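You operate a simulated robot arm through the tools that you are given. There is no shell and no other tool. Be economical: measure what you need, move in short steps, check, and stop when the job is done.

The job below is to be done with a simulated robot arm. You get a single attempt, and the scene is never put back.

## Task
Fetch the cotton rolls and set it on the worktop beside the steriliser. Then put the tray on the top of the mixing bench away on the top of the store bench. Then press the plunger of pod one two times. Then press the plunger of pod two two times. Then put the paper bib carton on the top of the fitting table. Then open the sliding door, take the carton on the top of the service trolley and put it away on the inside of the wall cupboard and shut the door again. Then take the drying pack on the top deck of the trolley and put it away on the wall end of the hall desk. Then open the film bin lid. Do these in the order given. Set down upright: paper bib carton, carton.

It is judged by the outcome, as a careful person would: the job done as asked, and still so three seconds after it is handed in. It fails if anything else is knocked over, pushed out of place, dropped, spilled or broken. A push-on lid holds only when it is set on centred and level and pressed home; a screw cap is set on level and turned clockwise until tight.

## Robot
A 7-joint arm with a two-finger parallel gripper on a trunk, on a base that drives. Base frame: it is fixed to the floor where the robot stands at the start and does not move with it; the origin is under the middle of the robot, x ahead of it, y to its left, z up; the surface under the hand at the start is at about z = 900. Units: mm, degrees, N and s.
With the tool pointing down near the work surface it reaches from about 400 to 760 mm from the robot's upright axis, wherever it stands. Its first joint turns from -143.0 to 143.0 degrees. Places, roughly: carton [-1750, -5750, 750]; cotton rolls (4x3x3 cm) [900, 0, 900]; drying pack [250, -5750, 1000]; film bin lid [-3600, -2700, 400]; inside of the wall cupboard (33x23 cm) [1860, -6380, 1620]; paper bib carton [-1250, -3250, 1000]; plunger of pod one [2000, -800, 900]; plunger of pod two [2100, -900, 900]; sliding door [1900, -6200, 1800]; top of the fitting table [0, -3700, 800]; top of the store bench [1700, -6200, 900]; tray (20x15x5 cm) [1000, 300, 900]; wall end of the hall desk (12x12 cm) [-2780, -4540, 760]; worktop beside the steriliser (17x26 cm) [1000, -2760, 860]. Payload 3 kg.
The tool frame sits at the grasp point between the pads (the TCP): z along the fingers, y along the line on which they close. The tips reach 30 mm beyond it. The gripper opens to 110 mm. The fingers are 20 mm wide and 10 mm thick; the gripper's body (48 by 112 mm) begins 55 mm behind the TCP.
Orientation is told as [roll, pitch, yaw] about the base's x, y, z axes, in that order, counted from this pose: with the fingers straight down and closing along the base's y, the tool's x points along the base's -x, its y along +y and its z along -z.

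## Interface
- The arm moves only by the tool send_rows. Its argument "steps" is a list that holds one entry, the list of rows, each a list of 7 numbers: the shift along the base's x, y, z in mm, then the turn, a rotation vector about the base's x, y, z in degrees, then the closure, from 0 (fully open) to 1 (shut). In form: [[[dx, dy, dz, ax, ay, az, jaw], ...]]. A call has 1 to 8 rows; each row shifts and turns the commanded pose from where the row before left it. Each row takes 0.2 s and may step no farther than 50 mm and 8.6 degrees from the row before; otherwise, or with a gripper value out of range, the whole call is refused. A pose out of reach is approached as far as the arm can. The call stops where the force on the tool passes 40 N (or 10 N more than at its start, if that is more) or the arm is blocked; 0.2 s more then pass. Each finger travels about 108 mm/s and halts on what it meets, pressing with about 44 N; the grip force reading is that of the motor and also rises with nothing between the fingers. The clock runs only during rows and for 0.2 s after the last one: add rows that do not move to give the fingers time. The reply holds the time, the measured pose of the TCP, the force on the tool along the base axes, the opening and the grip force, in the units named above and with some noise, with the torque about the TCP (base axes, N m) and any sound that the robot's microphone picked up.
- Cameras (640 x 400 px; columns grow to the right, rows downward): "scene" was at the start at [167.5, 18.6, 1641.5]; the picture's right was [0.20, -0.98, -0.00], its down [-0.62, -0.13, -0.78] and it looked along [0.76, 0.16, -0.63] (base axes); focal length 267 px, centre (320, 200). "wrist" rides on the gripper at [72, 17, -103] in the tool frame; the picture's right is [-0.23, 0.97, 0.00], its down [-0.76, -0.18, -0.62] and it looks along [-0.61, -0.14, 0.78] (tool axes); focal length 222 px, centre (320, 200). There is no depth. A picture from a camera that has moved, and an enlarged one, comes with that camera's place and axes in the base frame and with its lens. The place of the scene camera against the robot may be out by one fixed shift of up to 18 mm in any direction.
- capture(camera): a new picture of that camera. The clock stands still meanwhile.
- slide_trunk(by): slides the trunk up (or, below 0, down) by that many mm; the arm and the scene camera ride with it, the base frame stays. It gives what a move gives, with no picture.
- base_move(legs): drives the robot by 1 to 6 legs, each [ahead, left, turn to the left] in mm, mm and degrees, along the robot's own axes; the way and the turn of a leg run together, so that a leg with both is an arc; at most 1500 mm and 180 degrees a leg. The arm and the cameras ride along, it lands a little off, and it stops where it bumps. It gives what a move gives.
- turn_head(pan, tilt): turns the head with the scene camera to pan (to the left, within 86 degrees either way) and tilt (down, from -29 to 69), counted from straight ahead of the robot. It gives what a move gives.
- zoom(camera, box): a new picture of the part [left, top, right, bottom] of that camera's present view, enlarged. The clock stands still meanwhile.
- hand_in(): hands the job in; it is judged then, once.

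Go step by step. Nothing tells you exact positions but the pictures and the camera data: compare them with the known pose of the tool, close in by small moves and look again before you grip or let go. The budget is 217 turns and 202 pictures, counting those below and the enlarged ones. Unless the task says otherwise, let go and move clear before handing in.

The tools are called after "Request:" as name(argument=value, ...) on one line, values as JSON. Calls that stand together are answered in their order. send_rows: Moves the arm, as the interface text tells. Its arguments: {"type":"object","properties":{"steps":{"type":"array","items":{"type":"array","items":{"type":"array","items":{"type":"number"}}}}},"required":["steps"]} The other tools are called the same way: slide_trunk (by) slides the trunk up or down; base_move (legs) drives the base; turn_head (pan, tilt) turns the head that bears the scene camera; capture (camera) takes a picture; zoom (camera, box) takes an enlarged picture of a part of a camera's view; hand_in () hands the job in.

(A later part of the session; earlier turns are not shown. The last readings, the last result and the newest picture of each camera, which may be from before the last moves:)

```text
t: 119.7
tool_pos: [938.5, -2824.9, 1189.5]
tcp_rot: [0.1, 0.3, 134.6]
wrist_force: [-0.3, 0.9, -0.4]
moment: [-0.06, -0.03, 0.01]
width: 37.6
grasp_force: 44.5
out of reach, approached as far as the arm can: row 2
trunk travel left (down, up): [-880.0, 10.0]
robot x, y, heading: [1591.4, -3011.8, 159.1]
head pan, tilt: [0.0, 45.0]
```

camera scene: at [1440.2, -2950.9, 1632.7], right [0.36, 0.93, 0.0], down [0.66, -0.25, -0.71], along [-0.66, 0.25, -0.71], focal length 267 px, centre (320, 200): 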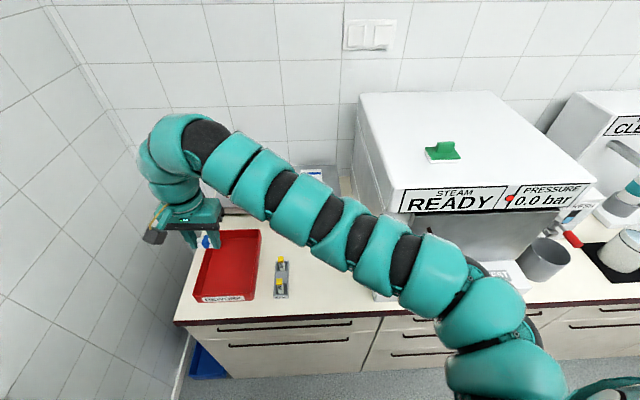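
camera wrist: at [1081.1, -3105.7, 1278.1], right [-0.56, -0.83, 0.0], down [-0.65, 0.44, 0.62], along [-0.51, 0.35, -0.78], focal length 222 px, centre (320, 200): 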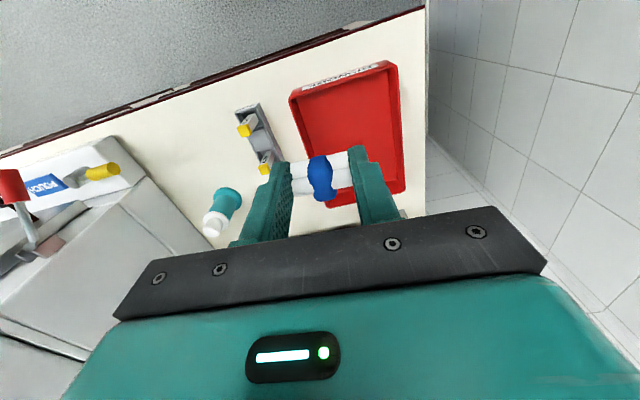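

The arm has an inner reach limit near 650 mm in this posture, so I'll place with the arm extended and use the base to line up.

Request:
base_move(legs=[[-83, -69, 0]])

Request:
slide_trunk(by=-120)

Request:
capture(camera="wrist")

Request:
capture(camera="scene")

```text
t: 120.9
tool_pos: [1042.6, -2792.1, 1189.7]
tcp_rot: [-0.1, 0.3, 134.7]
wrist_force: [0.1, 0.6, -0.6]
moment: [-0.03, 0.01, 0.01]
width: 37.8
grasp_force: 44.0
trunk travel left (down, up): [-880.0, 10.0]
robot x, y, heading: [1693.5, -2975.4, 159.1]
head pan, tilt: [0.0, 45.0]
```

```text
t: 122.4
tool_pos: [1041.6, -2792.3, 1069.6]
tcp_rot: [-0.1, 0.3, 134.7]
wrist_force: [1.0, -0.6, -0.2]
moment: [0.0, -0.01, 0.02]
width: 38.0
grasp_force: 44.0
trunk travel left (down, up): [-760.0, 130.0]
robot x, y, heading: [1693.2, -2978.3, 158.8]
head pan, tilt: [0.0, 45.0]
```

```text
166 pictures are left
camera wrist: at [1080.2, -2856.3, 1173.1], right [-0.85, -0.52, 0.0], down [-0.41, 0.67, 0.62], along [-0.32, 0.53, -0.78], focal length 222 px, centre (320, 200)
```

wrist: 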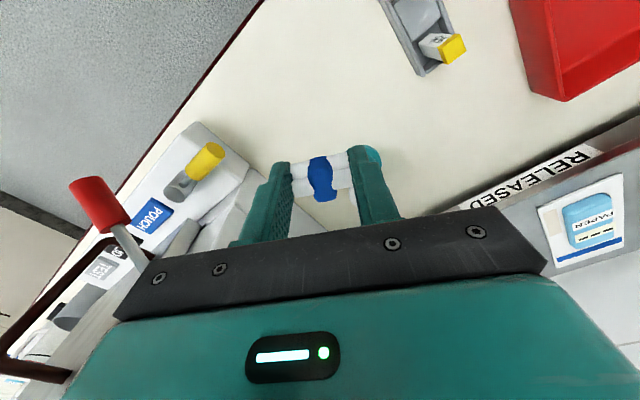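

```text
165 pictures are left
camera scene: at [1544.2, -2916.7, 1632.7], right [0.36, 0.93, 0.0], down [0.66, -0.25, -0.71], along [-0.66, 0.25, -0.71], focal length 267 px, centre (320, 200)
```

scene: 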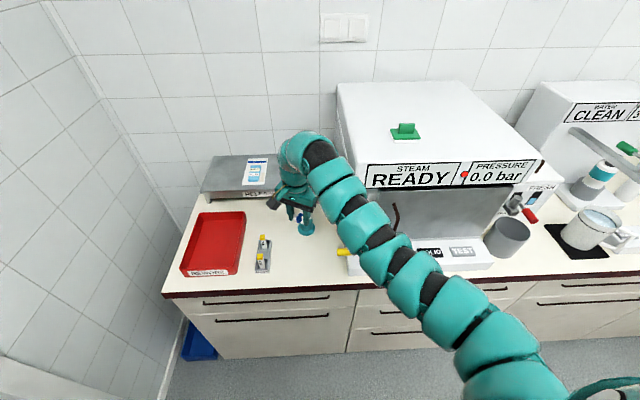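

The hand is above the free spot with clear room all around. Going down gently.

Request:
send_rows(steps=[[[0, 0, -45, 0, 0, 0, 0.8], [0, 0, -45, 0, 0, 0, 0.8], [0, 0, -45, 0, 0, 0, 0.8], [0, 0, -25, 0, 0, 0, 0.8], [0, 0, 0, 0, 0, 0, 0.8]]])

Request:
capture(camera="wrist")

```text
t: 123.6
tool_pos: [1042.5, -2792.4, 911.7]
tcp_rot: [0.0, 0.2, 134.7]
wrist_force: [0.5, 0.8, -0.3]
moment: [0.0, 0.01, 0.02]
width: 37.8
grasp_force: 44.1
trunk travel left (down, up): [-760.0, 130.0]
robot x, y, heading: [1691.5, -2976.1, 159.2]
head pan, tilt: [0.0, 45.0]
```

```text
164 pictures are left
camera wrist: at [1080.6, -2855.6, 1015.5], right [-0.85, -0.52, 0.0], down [-0.41, 0.67, 0.62], along [-0.32, 0.53, -0.78], focal length 222 px, centre (320, 200)
```

wrist: 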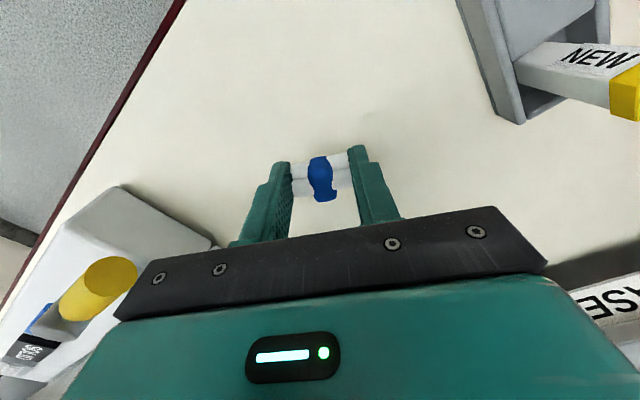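

Nearly down; last small steps until it touches.

Request:
send_rows(steps=[[[0, 0, -8, 0, 0, 0, 0.8], [0, 0, -4, 0, 0, 0, 0.8], [0, 0, -3, 0, 0, 0, 0.8], [0, 0, 0, 0, 0, 0, 0.8]]])

```text
t: 124.6
tool_pos: [1042.7, -2792.5, 895.4]
tcp_rot: [0.0, 0.4, 134.6]
wrist_force: [-0.5, -0.1, -0.2]
moment: [-0.04, 0.02, 0.03]
width: 37.7
grasp_force: 44.0
trunk travel left (down, up): [-760.0, 130.0]
robot x, y, heading: [1693.4, -2974.8, 159.1]
head pan, tilt: [0.0, 45.0]
```

Request:
send_rows(steps=[[[0, 0, -2, 0, 0, 0, 0.8], [0, 0, -2, 0, 0, 0, 0.8], [0, 0, 0, 0, 0, 0, 0.8]]])

Request:
zoom(camera="wrist", box=[240, 120, 400, 220])

```text
t: 125.4
tool_pos: [1041.9, -2792.5, 891.9]
tcp_rot: [0.0, 0.2, 134.7]
wrist_force: [-1.1, 0.5, 12.2]
moment: [-0.07, 0.31, -0.01]
width: 37.7
grasp_force: 44.0
trunk travel left (down, up): [-760.0, 130.0]
robot x, y, heading: [1689.9, -2974.7, 159.1]
head pan, tilt: [0.0, 45.0]
```

```text
4.00 times, centred on (320, 170) of wrist
camera zoom: at [1081.2, -2855.6, 995.6], right [-0.85, -0.52, 0.0], down [-0.41, 0.67, 0.62], along [-0.33, 0.53, -0.78], focal length 888 px, centre (320, 320)
```

zoom: 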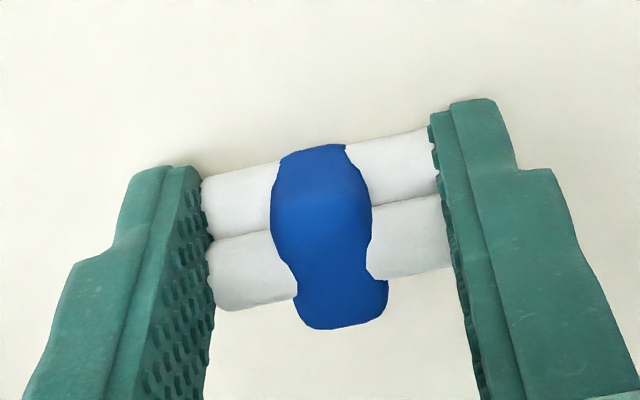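

It's touching down. I'll open a little and rise.

Request:
send_rows(steps=[[[0, 0, 0, 0, 0, 0, 0.6], [0, 0, 0, 0, 0, 0, 0.5], [0, 0, 0, 0, 0, 0, 0.5], [0, 0, 30, 0, 0, 0, 0.5], [0, 0, 45, 0, 0, 0, 0.5], [0, 0, 45, 0, 0, 0, 0.5], [0, 0, 45, 0, 0, 0, 0.5], [0, 0, 45, 0, 0, 0, 0.5]]])

Request:
capture(camera="wrist")

```text
t: 127.2
tool_pos: [1041.4, -2791.7, 1097.3]
tcp_rot: [-0.1, 0.4, 134.7]
wrist_force: [-0.6, -0.1, -0.4]
moment: [-0.01, 0.0, 0.0]
width: 54.8
grasp_force: 0.1
trunk travel left (down, up): [-760.0, 130.0]
robot x, y, heading: [1690.9, -2976.7, 159.2]
head pan, tilt: [0.0, 45.0]
```

```text
162 pictures are left
camera wrist: at [1080.4, -2855.6, 1201.7], right [-0.85, -0.52, 0.0], down [-0.41, 0.67, 0.62], along [-0.32, 0.53, -0.79], focal length 222 px, centre (320, 200)
```

wrist: 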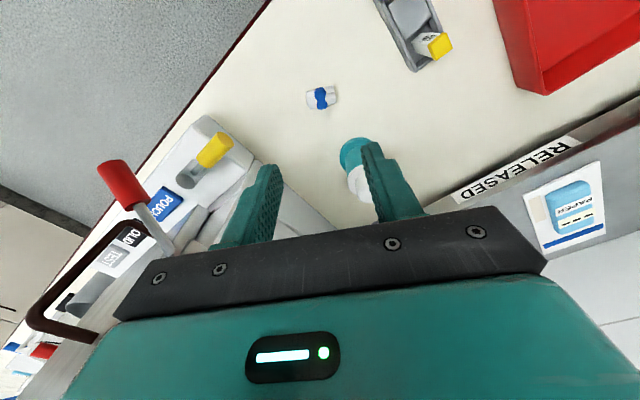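

Cotton rolls are set down cleanly. Now I'll go back for the tray, retracing the way through the doorway into the hall.

Request:
base_move(legs=[[-313, 0, 0.8], [0, 0, 90], [940, 0, 0], [940, 0, 0], [0, 0, -90], [400, 350, 0]])

Request:
turn_head(pan=0, tilt=18)

Request:
capture(camera="scene")

Request:
turn_head(pan=80, tilt=10)

Request:
capture(camera="scene")

```text
t: 148.6
tool_pos: [168.7, -4834.0, 1096.7]
tcp_rot: [-0.1, 0.3, 133.7]
wrist_force: [0.6, 0.3, -0.7]
moment: [-0.02, -0.02, 0.02]
width: 55.1
grasp_force: 0.0
trunk travel left (down, up): [-760.0, 130.0]
robot x, y, heading: [815.1, -5028.0, 158.3]
head pan, tilt: [0.0, 45.0]
```

```text
t: 149.5
tool_pos: [170.4, -4832.0, 1097.1]
tcp_rot: [0.0, 0.3, 133.7]
wrist_force: [0.9, 0.1, -0.1]
moment: [-0.04, 0.02, 0.01]
width: 55.1
grasp_force: 0.1
trunk travel left (down, up): [-760.0, 130.0]
robot x, y, heading: [820.9, -5026.3, 158.0]
head pan, tilt: [0.0, 18.0]
```

```text
161 pictures are left
camera scene: at [659.1, -4961.3, 1674.5], right [0.37, 0.93, 0.0], down [0.29, -0.12, -0.95], along [-0.88, 0.36, -0.31], focal length 267 px, centre (320, 200)
```

scene: 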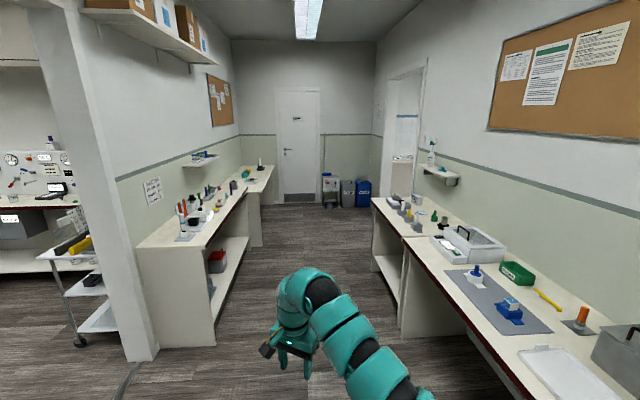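

```text
t: 151.0
tool_pos: [169.5, -4834.0, 1098.1]
tcp_rot: [-0.1, 0.4, 133.7]
wrist_force: [0.0, -1.0, -1.1]
moment: [0.01, -0.03, 0.0]
width: 55.3
grasp_force: 0.1
trunk travel left (down, up): [-760.0, 130.0]
robot x, y, heading: [815.1, -5028.6, 158.1]
head pan, tilt: [80.0, 10.0]
```

```text
160 pictures are left
camera scene: at [696.5, -5075.0, 1687.6], right [-0.85, 0.53, 0.0], down [0.09, 0.15, -0.98], along [-0.52, -0.84, -0.17], focal length 267 px, centre (320, 200)
```

scene: 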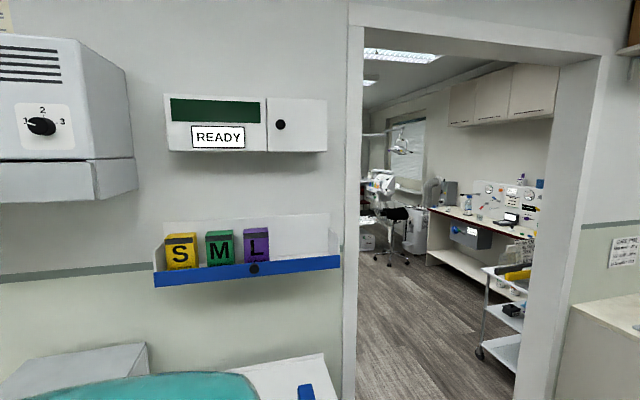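

The hall is clear. I'll drive back to the mixing-room doorway.

Request:
base_move(legs=[[0, 0, 1.9], [1290, 0, 0], [1290, 0, 0], [1280, 0, 0]])

```text
t: 169.8
tool_pos: [-3473.1, -3781.4, 1096.9]
tcp_rot: [0.0, 0.4, 140.1]
wrist_force: [0.4, -0.2, -0.5]
moment: [-0.01, 0.01, -0.03]
width: 55.1
grasp_force: 0.0
trunk travel left (down, up): [-760.0, 130.0]
robot x, y, heading: [-2811.3, -3901.9, 164.4]
head pan, tilt: [80.0, 10.0]
```

I'll turn into the mixing room and drive back in.

Request:
base_move(legs=[[0, 0, -94.4], [1250, 40, 0], [1250, 35, 0]])

Request:
slide_trunk(by=100)

Request:
turn_head(pan=0, tilt=25)

Request:
capture(camera="scene")

```text
t: 186.1
tool_pos: [-1666.9, -920.1, 1097.4]
tcp_rot: [0.0, 0.3, 41.3]
wrist_force: [-0.1, -0.3, -0.6]
moment: [0.03, 0.0, -0.04]
width: 54.9
grasp_force: 0.0
trunk travel left (down, up): [-760.0, 130.0]
robot x, y, heading: [-1889.7, -1560.8, 66.0]
head pan, tilt: [80.0, 10.0]
```

```text
t: 187.5
tool_pos: [-1666.4, -920.9, 1197.7]
tcp_rot: [0.0, 0.3, 41.3]
wrist_force: [0.5, 0.8, 0.5]
moment: [0.01, 0.02, 0.0]
width: 54.8
grasp_force: 0.0
trunk travel left (down, up): [-860.0, 30.0]
robot x, y, heading: [-1888.3, -1561.2, 65.6]
head pan, tilt: [80.0, 10.0]
```

```text
t: 189.0
tool_pos: [-1665.9, -921.0, 1197.7]
tcp_rot: [-0.1, 0.3, 41.4]
wrist_force: [-0.7, -0.2, 0.4]
moment: [0.02, 0.0, 0.03]
width: 55.1
grasp_force: 0.1
trunk travel left (down, up): [-860.0, 30.0]
robot x, y, heading: [-1887.0, -1559.3, 65.8]
head pan, tilt: [0.0, 25.0]
```

```text
159 pictures are left
camera scene: at [-1814.4, -1400.8, 1763.2], right [0.91, -0.41, 0.0], down [-0.17, -0.39, -0.91], along [0.37, 0.83, -0.42], focal length 267 px, centre (320, 200)
```

scene: 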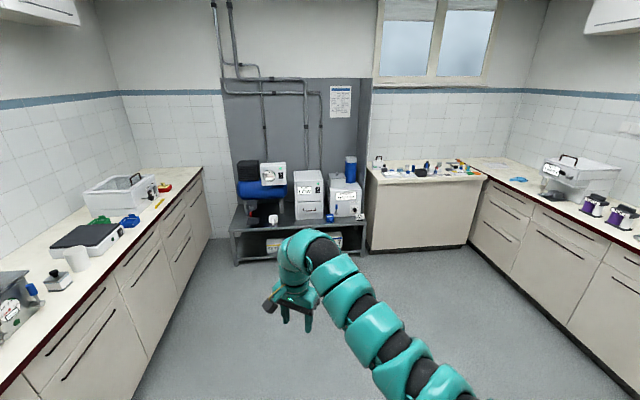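

I'm in the room again; the tray is in the far right corner. I'll drive up facing it.

Request:
base_move(legs=[[0, 0, -45.8], [1190, 340, 0], [1195, 340, 0]])

Request:
turn_head(pan=20, tilt=45)

Request:
capture(camera="scene")

Request:
capture(camera="wrist")

```text
t: 203.3
tool_pos: [780.6, 138.5, 1197.9]
tcp_rot: [0.1, 0.3, -6.3]
wrist_force: [-0.3, 0.5, -0.2]
moment: [0.0, -0.01, 0.01]
width: 54.8
grasp_force: 0.1
trunk travel left (down, up): [-860.0, 30.0]
robot x, y, heading: [161.9, -129.5, 18.1]
head pan, tilt: [0.0, 25.0]
```

```text
t: 204.1
tool_pos: [779.9, 137.5, 1197.6]
tcp_rot: [0.0, 0.3, -6.3]
wrist_force: [-0.3, -0.4, 0.2]
moment: [-0.01, -0.01, 0.01]
width: 55.1
grasp_force: 0.0
trunk travel left (down, up): [-860.0, 30.0]
robot x, y, heading: [160.0, -125.0, 18.0]
head pan, tilt: [20.0, 45.0]
```

```text
158 pictures are left
camera scene: at [302.8, -51.3, 1732.7], right [0.62, -0.79, 0.0], down [-0.56, -0.43, -0.71], along [0.56, 0.44, -0.71], focal length 267 px, centre (320, 200)
```

scene: 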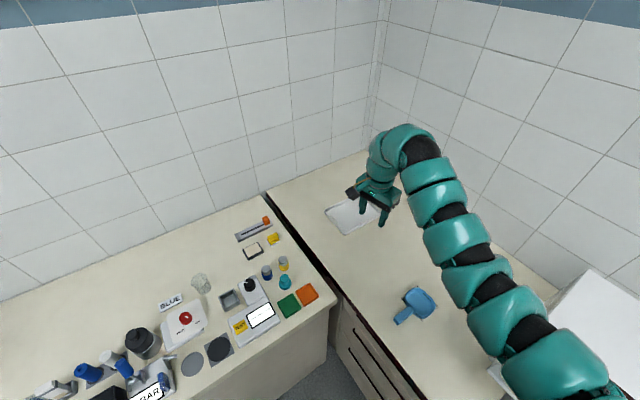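

```text
157 pictures are left
camera wrist: at [710.1, 162.5, 1301.4], right [0.33, 0.94, 0.0], down [0.74, -0.26, 0.62], along [0.58, -0.21, -0.79], focal length 222 px, centre (320, 200)
```

wrist: 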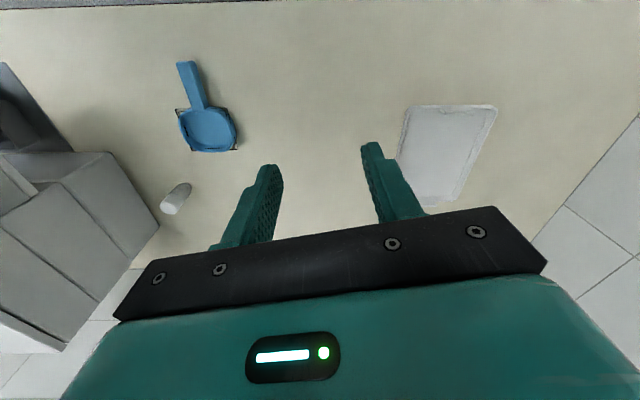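

Tray's near corners are around [844, 253] and [888, 379]. I'll look at its shape and edge closer in.

Request:
base_move(legs=[[100, 40, 0]])

Request:
zoom(camera="wrist", box=[340, 40, 560, 220])

Request:
zoom(camera="scene", box=[290, 150, 430, 250])

```text
t: 205.3
tool_pos: [864.4, 208.0, 1197.0]
tcp_rot: [-0.1, 0.2, -6.5]
wrist_force: [-0.2, -0.1, 0.7]
moment: [0.01, -0.01, -0.04]
width: 54.9
grasp_force: 0.1
trunk travel left (down, up): [-860.0, 30.0]
robot x, y, heading: [240.4, -62.2, 17.9]
head pan, tilt: [20.0, 45.0]
```

```text
2.22 times, centred on (450, 130) of wrist
camera zoom: at [794.5, 231.8, 1300.9], right [0.33, 0.94, 0.0], down [0.74, -0.26, 0.62], along [0.58, -0.21, -0.79], focal length 494 px, centre (31, 356)
```

zoom: 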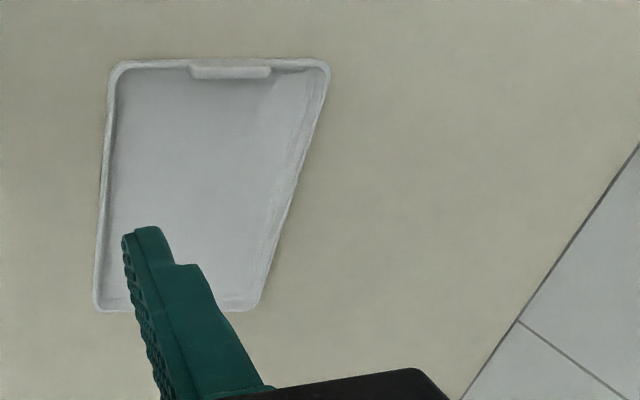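

```text
4.00 times, centred on (360, 200) of scene
camera zoom: at [387.1, 18.8, 1732.5], right [0.61, -0.79, 0.0], down [-0.56, -0.44, -0.71], along [0.56, 0.43, -0.71], focal length 1070 px, centre (160, 200)
```

zoom: 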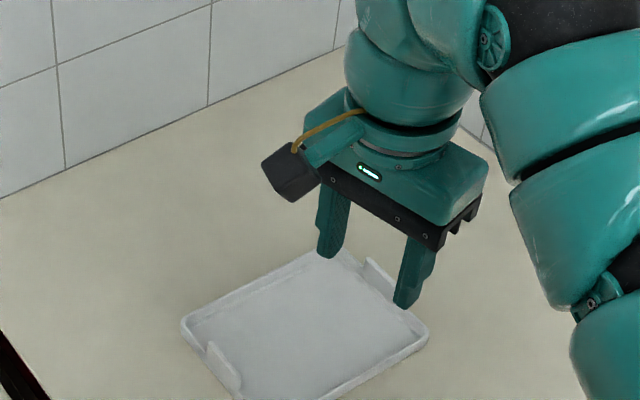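

The tray has a raised tab on its near short side at about [880, 327]. I'll grip that tab with the fingers closing along the tray's length: lower the trunk, turn the tool and move over it.

Request:
slide_trunk(by=-100)

Request:
send_rows(steps=[[[0, 10, 0, 0, 0, 8.5, 0.3], [0, 10, 0, 0, 0, 8.5, 0.3], [0, 10, 0, 0, 0, 8.5, 0.3], [0, 10, 0, 0, 0, 8.5, 0.3], [0, 10, 0, 0, 0, 8.5, 0.3], [0, 10, 0, 0, 0, 8.5, 0.3], [0, 10, 0, 0, 0, 8.5, 0.3], [0, 10, 0, 0, 0, 8.5, 0.3]]])

Request:
capture(camera="wrist")

Request:
capture(camera="scene")

```text
t: 206.6
tool_pos: [862.8, 206.0, 1098.2]
tcp_rot: [0.0, 0.3, -6.5]
wrist_force: [0.9, -0.2, -0.7]
moment: [0.0, -0.01, -0.01]
width: 55.3
grasp_force: 0.0
trunk travel left (down, up): [-760.0, 130.0]
robot x, y, heading: [244.4, -58.2, 18.0]
head pan, tilt: [20.0, 45.0]
```

```text
t: 208.4
tool_pos: [863.2, 287.0, 1097.4]
tcp_rot: [-0.1, 0.2, 61.7]
wrist_force: [0.4, 0.9, 0.5]
moment: [0.03, 0.04, 0.01]
width: 77.0
grasp_force: 0.1
trunk travel left (down, up): [-760.0, 130.0]
robot x, y, heading: [241.6, -57.0, 17.9]
head pan, tilt: [20.0, 45.0]
```

```text
154 pictures are left
camera wrist: at [813.3, 231.2, 1200.8], right [-0.75, 0.66, 0.0], down [0.52, 0.59, 0.62], along [0.41, 0.46, -0.78], focal length 222 px, centre (320, 200)
```

wrist: 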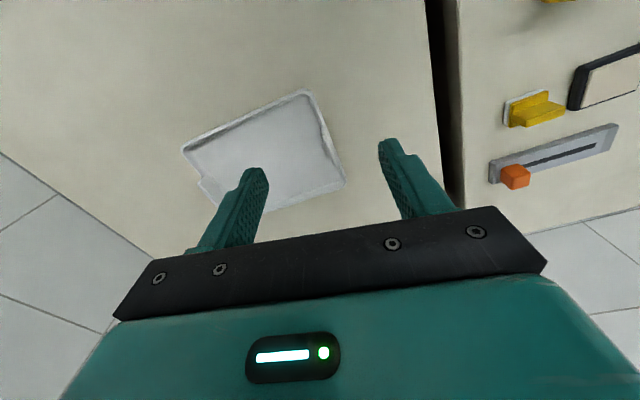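

```text
153 pictures are left
camera scene: at [385.9, 18.3, 1632.7], right [0.61, -0.79, 0.0], down [-0.56, -0.43, -0.71], along [0.56, 0.43, -0.71], focal length 267 px, centre (320, 200)
```

scene: 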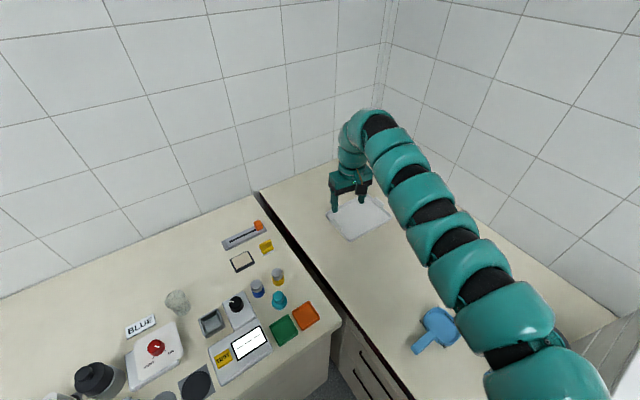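

Rotation works. I'll finish it over the tab and look.

Request:
send_rows(steps=[[[8, 20, -20, 0, 0, 8.3, 0.3], [8, 20, -30, 0, 0, 0, 0.3], [0, 0, 0, 0, 0, 0, 0.3]]])

Request:
capture(camera="wrist")

Request:
zoom(camera="scene", box=[290, 150, 430, 250])

```text
t: 209.2
tool_pos: [873.7, 319.0, 1047.6]
tcp_rot: [0.1, 0.1, 69.9]
wrist_force: [0.3, -0.4, -0.4]
moment: [0.0, 0.0, 0.03]
width: 77.3
grasp_force: 0.1
out of reach, approached as far as the arm can: row 2
trunk travel left (down, up): [-760.0, 130.0]
robot x, y, heading: [242.1, -57.4, 17.9]
head pan, tilt: [20.0, 45.0]
```

```text
152 pictures are left
camera wrist: at [832.7, 256.7, 1151.1], right [-0.84, 0.55, 0.0], down [0.43, 0.66, 0.62], along [0.34, 0.52, -0.79], focal length 222 px, centre (320, 200)
```

wrist: 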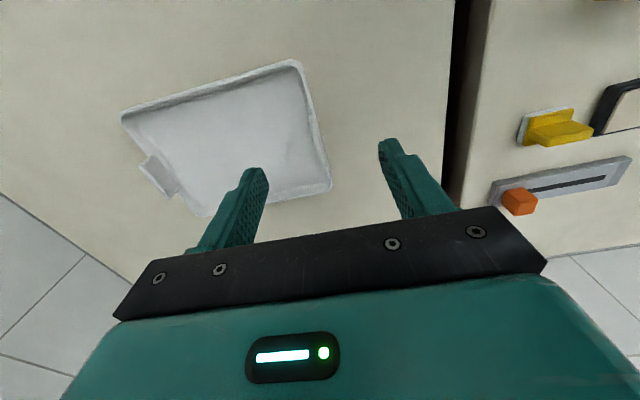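

```text
4.00 times, centred on (360, 200) of scene
camera zoom: at [386.6, 17.3, 1632.6], right [0.61, -0.79, 0.0], down [-0.56, -0.43, -0.71], along [0.56, 0.43, -0.71], focal length 1070 px, centre (160, 200)
```

zoom: 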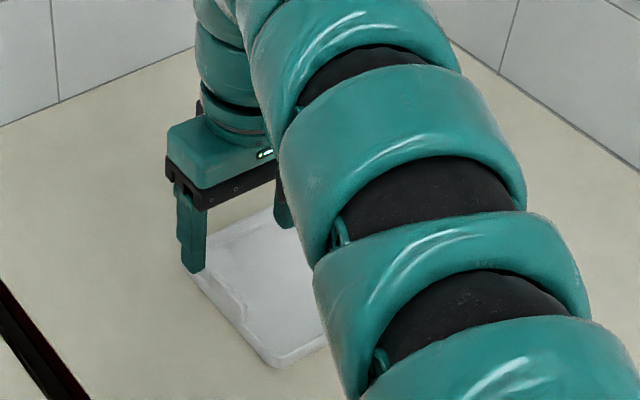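

The tab is about [879, 322], just outside reach, so I'll edge the base 40 mm closer and shift the hand back.

Request:
base_move(legs=[[45, 0, 0]])

Request:
send_rows(steps=[[[-37, -9, 0, 0, 0, 0, 0.3], [0, 0, 0, 0, 0, 0, 0.3]]])

Request:
capture(camera="wrist")

```text
t: 210.1
tool_pos: [918.8, 335.5, 1046.8]
tcp_rot: [0.1, 0.4, 69.9]
wrist_force: [-0.1, 0.2, -0.1]
moment: [-0.03, 0.03, 0.03]
width: 76.8
grasp_force: 0.1
trunk travel left (down, up): [-760.0, 130.0]
robot x, y, heading: [286.3, -42.2, 17.8]
head pan, tilt: [20.0, 45.0]
```

```text
t: 210.7
tool_pos: [879.2, 325.6, 1045.7]
tcp_rot: [0.0, 0.3, 69.8]
wrist_force: [0.4, 0.2, 0.5]
moment: [-0.03, -0.03, 0.0]
width: 77.0
grasp_force: 0.0
trunk travel left (down, up): [-760.0, 130.0]
robot x, y, heading: [285.0, -43.3, 17.9]
head pan, tilt: [20.0, 45.0]
```

```text
150 pictures are left
camera wrist: at [837.1, 264.7, 1149.6], right [-0.84, 0.55, 0.0], down [0.43, 0.66, 0.62], along [0.34, 0.52, -0.79], focal length 222 px, centre (320, 200)
```

wrist: 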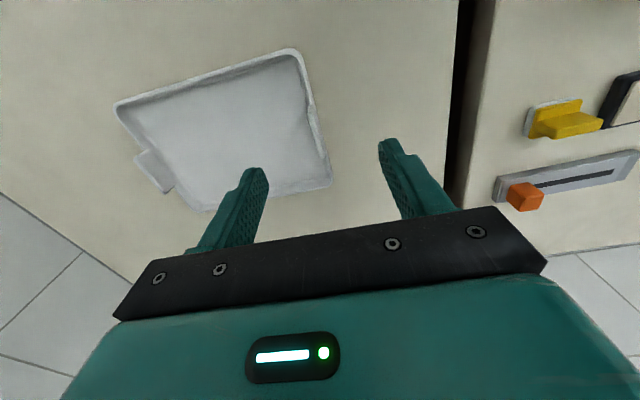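

Request:
zoom(camera="wrist", box=[240, 30, 400, 210])

```text
2.22 times, centred on (320, 120) of wrist
camera zoom: at [837.1, 264.7, 1149.6], right [-0.84, 0.55, 0.0], down [0.43, 0.66, 0.62], along [0.34, 0.52, -0.79], focal length 494 px, centre (320, 378)
```

zoom: 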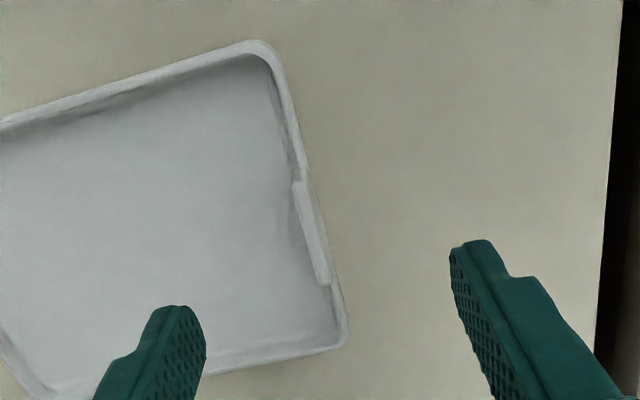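

Tab centre is about [883, 331]. I'll shift slightly and go down partway, then check.

Request:
send_rows(steps=[[[5, 6, -30, 0, 0, 0, 0.3], [0, 0, -30, 0, 0, 0, 0.3], [0, 0, 0, 0, 0, 0, 0.3]]])

Request:
zoom(camera="wrist", box=[220, 30, 420, 230])

```text
t: 211.5
tool_pos: [885.8, 328.6, 986.5]
tcp_rot: [-0.1, 0.3, 69.9]
wrist_force: [0.6, -0.4, 0.3]
moment: [0.0, 0.0, 0.0]
width: 77.1
grasp_force: 0.0
trunk travel left (down, up): [-760.0, 130.0]
robot x, y, heading: [289.1, -40.0, 17.8]
head pan, tilt: [20.0, 45.0]
```

```text
2.00 times, centred on (320, 130) of wrist
camera zoom: at [844.9, 266.6, 1090.7], right [-0.84, 0.55, 0.0], down [0.43, 0.66, 0.62], along [0.34, 0.52, -0.79], focal length 444 px, centre (320, 340)
```

zoom: 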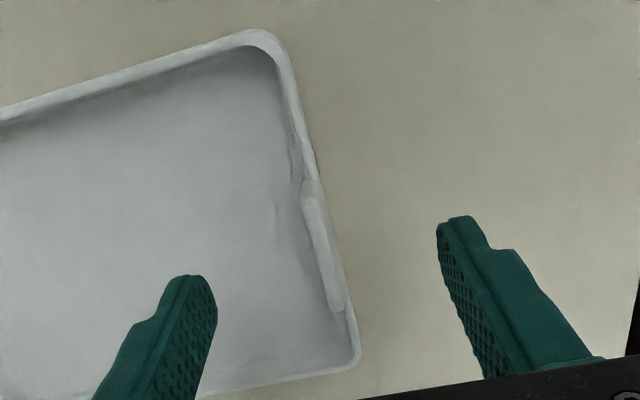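

Aligned. Going down to grip the tab.

Request:
send_rows(steps=[[[0, 0, -20, 0, 0, 0, 0.3], [0, 0, -15, 0, 0, 0, 0.3], [0, 0, -5, 0, 0, 0, 0.3], [0, 0, 0, 0, 0, 0, 0.6], [0, 0, 0, 0, 0, 0, 1.0], [0, 0, 0, 0, 0, 0, 1.0], [0, 0, 0, 0, 0, 0, 1.0]]])

Request:
zoom(camera="wrist", box=[220, 30, 420, 230])

```text
t: 213.1
tool_pos: [885.0, 330.2, 947.3]
tcp_rot: [0.1, 0.2, 69.9]
wrist_force: [-1.1, 0.8, 1.8]
moment: [0.5, 0.12, 0.12]
width: 6.5
grasp_force: 43.7
trunk travel left (down, up): [-760.0, 130.0]
robot x, y, heading: [291.4, -44.2, 17.9]
head pan, tilt: [20.0, 45.0]
```

```text
2.00 times, centred on (320, 130) of wrist
camera zoom: at [843.4, 268.2, 1050.6], right [-0.84, 0.55, 0.0], down [0.43, 0.66, 0.62], along [0.34, 0.52, -0.78], focal length 444 px, centre (320, 340)
```

zoom: 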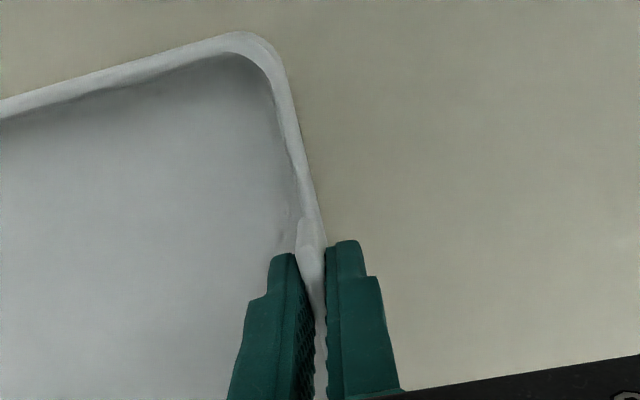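

Gripped on the tab. Lifting slowly and checking for tilt.

Request:
send_rows(steps=[[[0, 0, 10, 0, 0, 0, 1.0], [0, 0, 20, 0, 0, 0, 1.0], [0, 0, 30, 0, 0, 0, 1.0], [0, 0, 40, 0, 0, 0, 1.0], [0, 0, 45, 0, 0, 0, 1.0]]])

Request:
capture(camera="wrist")

Request:
zoom(camera="scene", box=[280, 120, 440, 240])

```text
t: 214.3
tool_pos: [884.9, 328.2, 1092.0]
tcp_rot: [0.0, 0.4, 69.9]
wrist_force: [0.0, 0.4, -2.7]
moment: [0.06, 0.25, 0.02]
width: 6.6
grasp_force: 44.0
trunk travel left (down, up): [-760.0, 130.0]
robot x, y, heading: [288.3, -44.4, 18.2]
head pan, tilt: [20.0, 45.0]
```

```text
146 pictures are left
camera wrist: at [843.2, 266.9, 1196.2], right [-0.84, 0.55, 0.0], down [0.43, 0.66, 0.62], along [0.34, 0.52, -0.79], focal length 222 px, centre (320, 200)
```

wrist: 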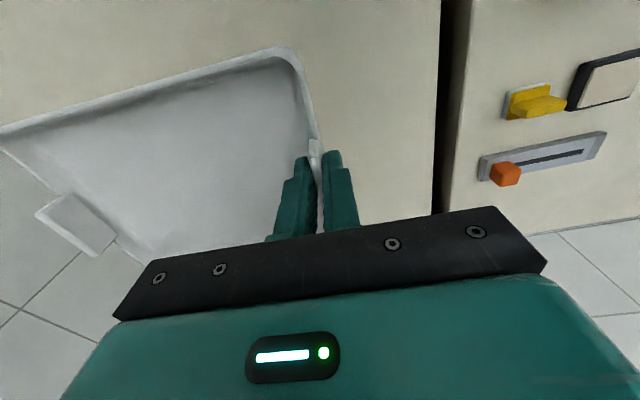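

```text
3.33 times, centred on (360, 180) of scene
camera zoom: at [429.9, 32.2, 1632.7], right [0.61, -0.79, 0.0], down [-0.56, -0.43, -0.71], along [0.56, 0.43, -0.71], focal length 891 px, centre (187, 267)
```

zoom: 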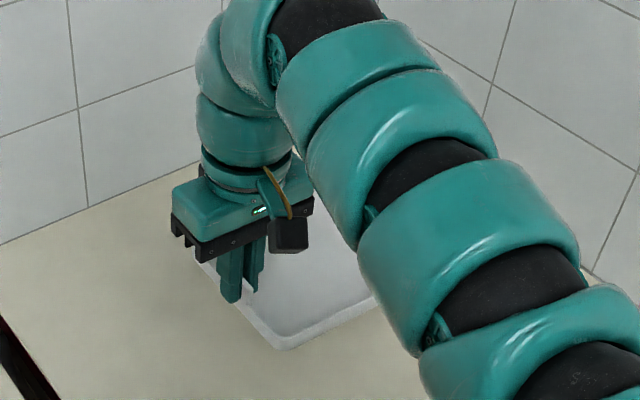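

Tray is held level. I'll raise it for travel and drive back out to the hall.

Request:
slide_trunk(by=110)

Request:
base_move(legs=[[-1207, -272, 0], [0, 0, -128], [1190, -900, 0]])

Request:
turn_head(pan=0, tilt=25)

Request:
capture(camera="scene")

```text
t: 215.8
tool_pos: [885.1, 330.1, 1202.4]
tcp_rot: [0.0, 0.3, 69.9]
wrist_force: [0.5, 0.7, -2.1]
moment: [0.06, 0.23, -0.01]
width: 6.6
grasp_force: 44.6
trunk travel left (down, up): [-870.0, 20.0]
robot x, y, heading: [287.8, -42.5, 17.8]
head pan, tilt: [20.0, 45.0]
```

```text
t: 234.0
tool_pos: [-2030.8, -2191.8, 1201.8]
tcp_rot: [0.0, 0.3, -56.2]
wrist_force: [0.6, 0.1, -3.0]
moment: [0.13, -0.18, -0.01]
width: 6.5
grasp_force: 44.1
trunk travel left (down, up): [-870.0, 20.0]
robot x, y, heading: [-1979.9, -1489.4, -108.2]
head pan, tilt: [20.0, 45.0]
```

```text
t: 234.8
tool_pos: [-2032.2, -2190.9, 1201.2]
tcp_rot: [0.0, 0.4, -56.3]
wrist_force: [0.5, -0.9, -2.0]
moment: [0.17, -0.2, -0.02]
width: 6.7
grasp_force: 44.4
trunk travel left (down, up): [-870.0, 20.0]
robot x, y, heading: [-1981.6, -1489.6, -108.2]
head pan, tilt: [0.0, 25.0]
```

```text
144 pictures are left
camera scene: at [-2031.0, -1650.6, 1773.1], right [-0.95, 0.31, 0.0], down [0.13, 0.4, -0.91], along [-0.28, -0.86, -0.42], focal length 267 px, centre (320, 200)
```

scene: 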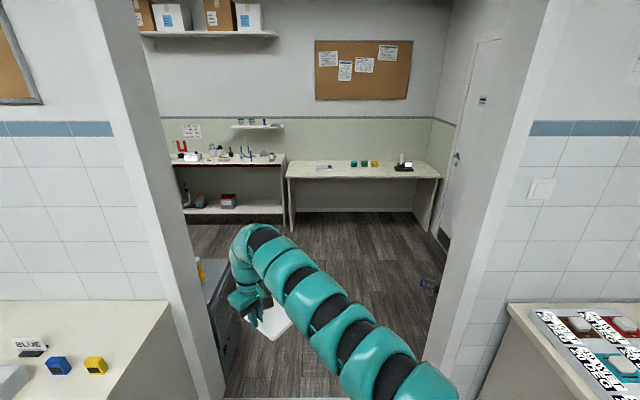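

Lined up with the door. Going through, then turning into the hall.

Request:
base_move(legs=[[0, -60, -1.8], [1010, 0, 0], [1010, 0, 0], [0, 0, 90], [400, -330, 0]])

Request:
turn_head(pan=-10, tilt=18)

Request:
capture(camera="scene")

```text
t: 251.8
tool_pos: [-1762.1, -3944.6, 1201.5]
tcp_rot: [0.0, 0.3, 28.9]
wrist_force: [0.9, -0.1, -2.7]
moment: [0.2, 0.13, 0.03]
width: 6.5
grasp_force: 44.3
trunk travel left (down, up): [-870.0, 20.0]
robot x, y, heading: [-2459.3, -3832.8, -23.1]
head pan, tilt: [0.0, 25.0]
```

```text
t: 252.5
tool_pos: [-1762.5, -3941.6, 1200.7]
tcp_rot: [0.1, 0.2, 29.0]
wrist_force: [0.5, -0.1, -2.7]
moment: [0.21, 0.16, 0.02]
width: 6.4
grasp_force: 43.7
trunk travel left (down, up): [-870.0, 20.0]
robot x, y, heading: [-2459.1, -3835.3, -22.6]
head pan, tilt: [-10.0, 18.0]
```

```text
143 pictures are left
camera scene: at [-2303.5, -3915.3, 1784.5], right [-0.54, -0.84, 0.0], down [-0.26, 0.17, -0.95], along [0.8, -0.52, -0.31], focal length 267 px, centre (320, 200)
```

scene: 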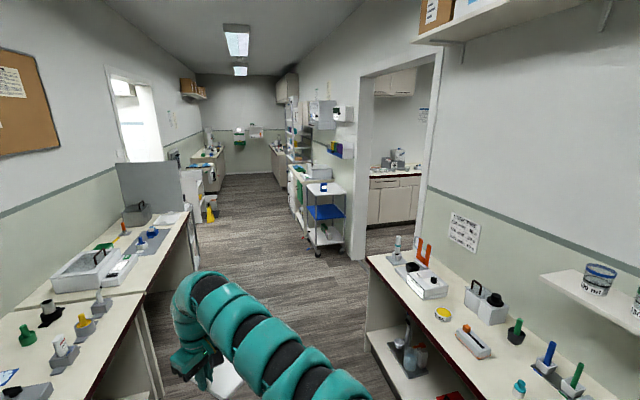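

Hall is clear ahead. I'll drive on toward the store bench on the right past the trolley.

Request:
base_move(legs=[[0, 0, 2.4], [1500, 0, 0], [1400, 0, 0]])

Request:
turn_head(pan=-35, tilt=20)

Request:
capture(camera="scene")

```text
t: 266.7
tool_pos: [882.6, -5010.4, 1202.2]
tcp_rot: [0.0, 0.3, 28.3]
wrist_force: [0.7, -0.3, -3.3]
moment: [0.21, 0.15, -0.03]
width: 6.6
grasp_force: 43.9
trunk travel left (down, up): [-870.0, 20.0]
robot x, y, heading: [186.8, -4889.9, -23.7]
head pan, tilt: [-10.0, 18.0]
```

```text
t: 267.6
tool_pos: [882.0, -5010.2, 1202.5]
tcp_rot: [0.1, 0.3, 28.3]
wrist_force: [0.5, 0.5, -2.6]
moment: [0.17, 0.09, 0.01]
width: 6.5
grasp_force: 43.6
trunk travel left (down, up): [-870.0, 20.0]
robot x, y, heading: [185.1, -4890.2, -23.4]
head pan, tilt: [-35.0, 20.0]
```

```text
142 pictures are left
camera scene: at [312.0, -5001.1, 1781.3], right [-0.85, -0.52, 0.0], down [-0.18, 0.29, -0.94], along [0.49, -0.8, -0.34], focal length 267 px, centre (320, 200)
```

scene: 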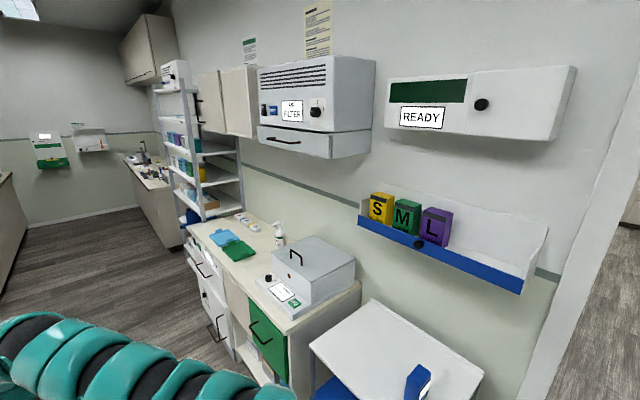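

I see the store bench (past the trolley) with the wall cupboard above it. I'll drive in front of it and face it.

Request:
base_move(legs=[[0, 0, 3.4], [1440, 170, 0], [0, 0, -90]])

Request:
turn_head(pan=0, tilt=35)

Request:
capture(camera="scene")

Request:
capture(camera="wrist")

```text
t: 279.2
tool_pos: [1554.0, -5955.7, 1201.5]
tcp_rot: [0.0, 0.3, -58.1]
wrist_force: [0.2, 0.9, -3.0]
moment: [0.13, -0.19, 0.02]
width: 6.4
grasp_force: 43.9
trunk travel left (down, up): [-870.0, 20.0]
robot x, y, heading: [1625.5, -5253.0, -110.1]
head pan, tilt: [-35.0, 20.0]
```

```text
t: 280.2
tool_pos: [1553.9, -5955.1, 1200.4]
tcp_rot: [-0.1, 0.4, -58.2]
wrist_force: [-0.1, 0.2, -2.4]
moment: [0.16, -0.19, 0.0]
width: 6.6
grasp_force: 43.4
trunk travel left (down, up): [-870.0, 20.0]
robot x, y, heading: [1625.0, -5256.0, -109.9]
head pan, tilt: [0.0, 35.0]
```

```text
141 pictures are left
camera scene: at [1573.5, -5410.7, 1757.5], right [-0.94, 0.34, 0.0], down [0.2, 0.54, -0.82], along [-0.28, -0.77, -0.57], focal length 267 px, centre (320, 200)
```

scene: 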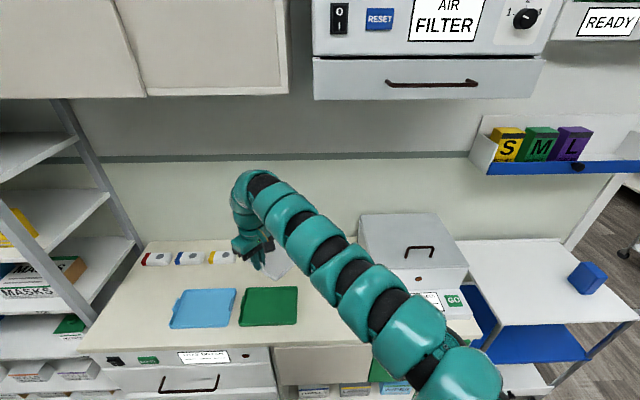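

```text
140 pictures are left
camera wrist: at [1530.1, -5885.7, 1305.4], right [0.95, 0.32, 0.0], down [0.25, -0.74, 0.62], along [0.2, -0.59, -0.79], focal length 222 px, centre (320, 200)
```

wrist: 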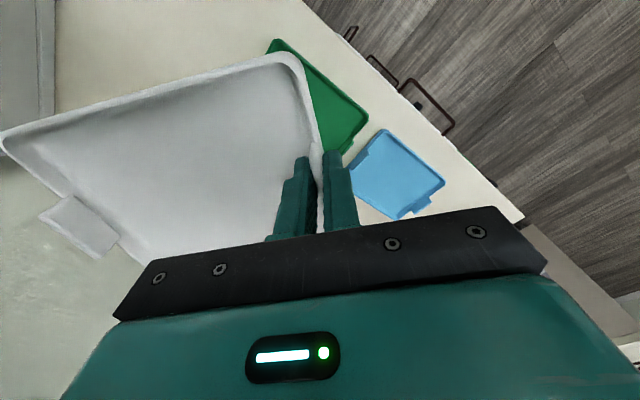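

Store bench: blue and green trays lie on it, a machine at right, with a gap about 230 mm wide between the green tray and the machine. I'll turn the tray so it points straight toward the wall and shift toward the gap.

Request:
send_rows(steps=[[[0, 0, 0, 0, 0, 7.6, 1.0], [0, 0, 0, 0, 0, 7.6, 1.0], [0, 0, 0, 0, 0, 7.6, 1.0], [0, 0, 0, 0, 0, 7.6, 1.0], [0, 0, 0, 0, 0, 7.6, 1.0], [0, 0, 0, 0, 0, 0, 1.0]]])

Request:
base_move(legs=[[0, -190, 0]])

Request:
capture(camera="wrist")

Request:
capture(camera="scene")

```text
t: 281.6
tool_pos: [1555.1, -5954.4, 1201.9]
tcp_rot: [-0.1, 0.4, -20.0]
wrist_force: [-1.4, 0.0, -1.3]
moment: [0.19, -0.06, -0.01]
width: 6.3
grasp_force: 43.7
trunk travel left (down, up): [-870.0, 20.0]
robot x, y, heading: [1624.7, -5254.8, -110.2]
head pan, tilt: [0.0, 35.0]
```

```text
t: 283.1
tool_pos: [1377.1, -5889.3, 1202.0]
tcp_rot: [0.0, 0.3, -19.9]
wrist_force: [-0.8, -0.4, -2.1]
moment: [0.21, -0.1, 0.03]
width: 6.5
grasp_force: 44.4
trunk travel left (down, up): [-870.0, 20.0]
robot x, y, heading: [1451.8, -5186.3, -109.9]
head pan, tilt: [0.0, 35.0]
```

```text
139 pictures are left
camera wrist: at [1314.2, -5849.7, 1305.6], right [0.55, 0.84, 0.0], down [0.66, -0.43, 0.62], along [0.52, -0.34, -0.78], focal length 222 px, centre (320, 200)
```

wrist: 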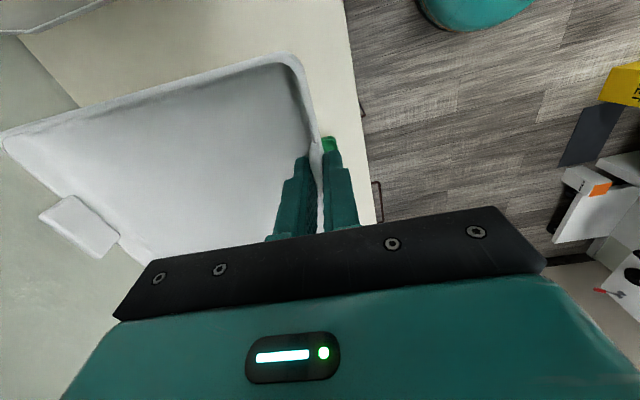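

```text
138 pictures are left
camera scene: at [1393.4, -5345.4, 1757.4], right [-0.94, 0.34, 0.0], down [0.2, 0.54, -0.82], along [-0.28, -0.77, -0.57], focal length 267 px, centre (320, 200)
```

scene: 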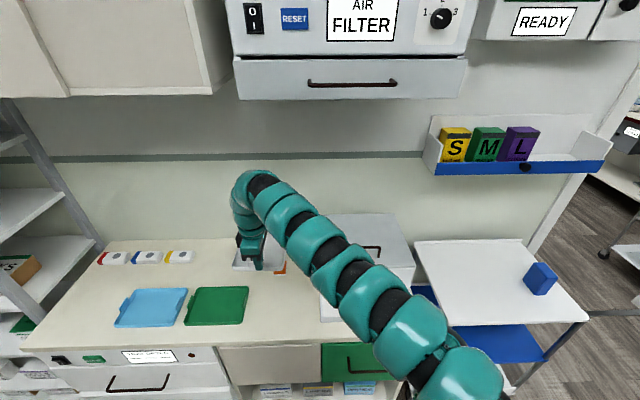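

There may be a bottle with an orange part near the gap. I'll check from a different view.

Request:
zoom(camera="scene", box=[200, 190, 360, 330])

Request:
zoom(camera="wrist", box=[0, 0, 400, 250])

```text
2.86 times, centred on (280, 260) of scene
camera zoom: at [1393.4, -5345.4, 1757.4], right [-0.94, 0.34, 0.0], down [0.2, 0.54, -0.82], along [-0.28, -0.77, -0.57], focal length 764 px, centre (434, 29)
```

zoom: 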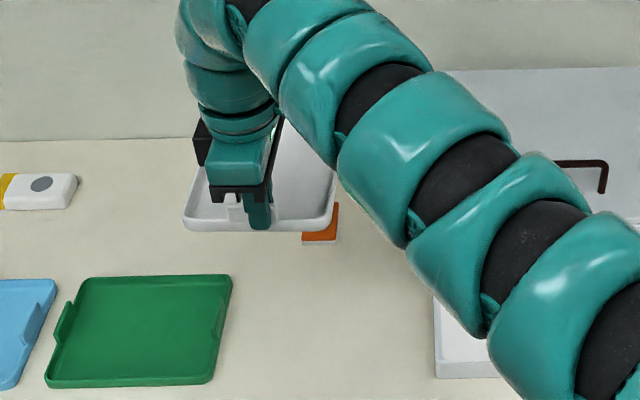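

```text
1.60 times, centred on (200, 125) of wrist
camera zoom: at [1314.2, -5849.7, 1305.6], right [0.55, 0.84, 0.0], down [0.66, -0.43, 0.62], along [0.52, -0.34, -0.78], focal length 355 px, centre (512, 320)
```

zoom: 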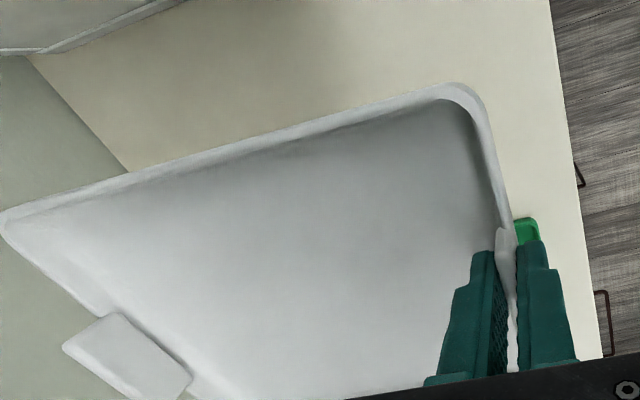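

A small orange box sits at about t-depth 5257, so I'll place the tray in the front part of the gap. I'll shift the base a little and lower.

Request:
base_move(legs=[[-36, -38, 0]])

Request:
slide_trunk(by=-110)

Request:
zoom(camera="scene", box=[180, 160, 400, 340])

Request:
capture(camera="wrist")

```text
t: 284.1
tool_pos: [1351.1, -5842.5, 1202.8]
tcp_rot: [0.0, 0.2, -19.8]
wrist_force: [-0.5, 0.2, -2.3]
moment: [0.21, -0.11, -0.03]
width: 6.6
grasp_force: 43.5
trunk travel left (down, up): [-870.0, 20.0]
robot x, y, heading: [1421.3, -5142.9, -109.6]
head pan, tilt: [0.0, 35.0]
```

```text
t: 285.5
tool_pos: [1353.1, -5843.3, 1091.5]
tcp_rot: [0.0, 0.4, -19.8]
wrist_force: [0.5, 0.2, -2.5]
moment: [0.24, -0.07, -0.02]
width: 6.6
grasp_force: 43.7
trunk travel left (down, up): [-760.0, 130.0]
robot x, y, heading: [1423.9, -5141.4, -109.7]
head pan, tilt: [0.0, 35.0]
```

```text
2.22 times, centred on (290, 250) of scene
camera zoom: at [1369.6, -5299.7, 1647.5], right [-0.94, 0.34, 0.0], down [0.19, 0.54, -0.82], along [-0.28, -0.77, -0.57], focal length 594 px, centre (387, 89)
```

zoom: 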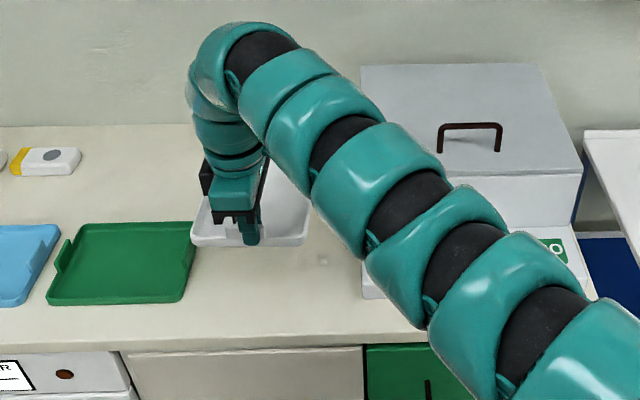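

```text
134 pictures are left
camera wrist: at [1290.2, -5804.0, 1195.8], right [0.54, 0.84, 0.0], down [0.66, -0.43, 0.62], along [0.52, -0.34, -0.79], focal length 222 px, centre (320, 200)
```

wrist: 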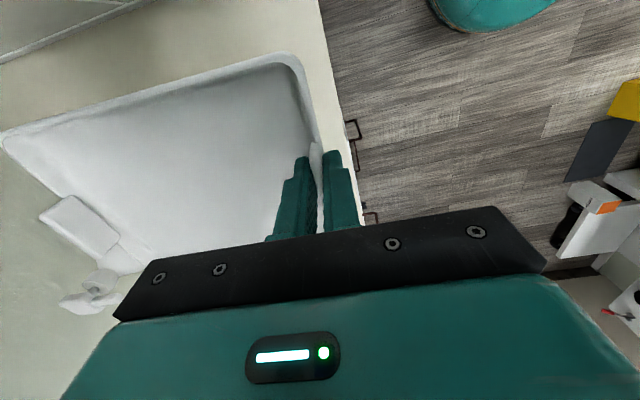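

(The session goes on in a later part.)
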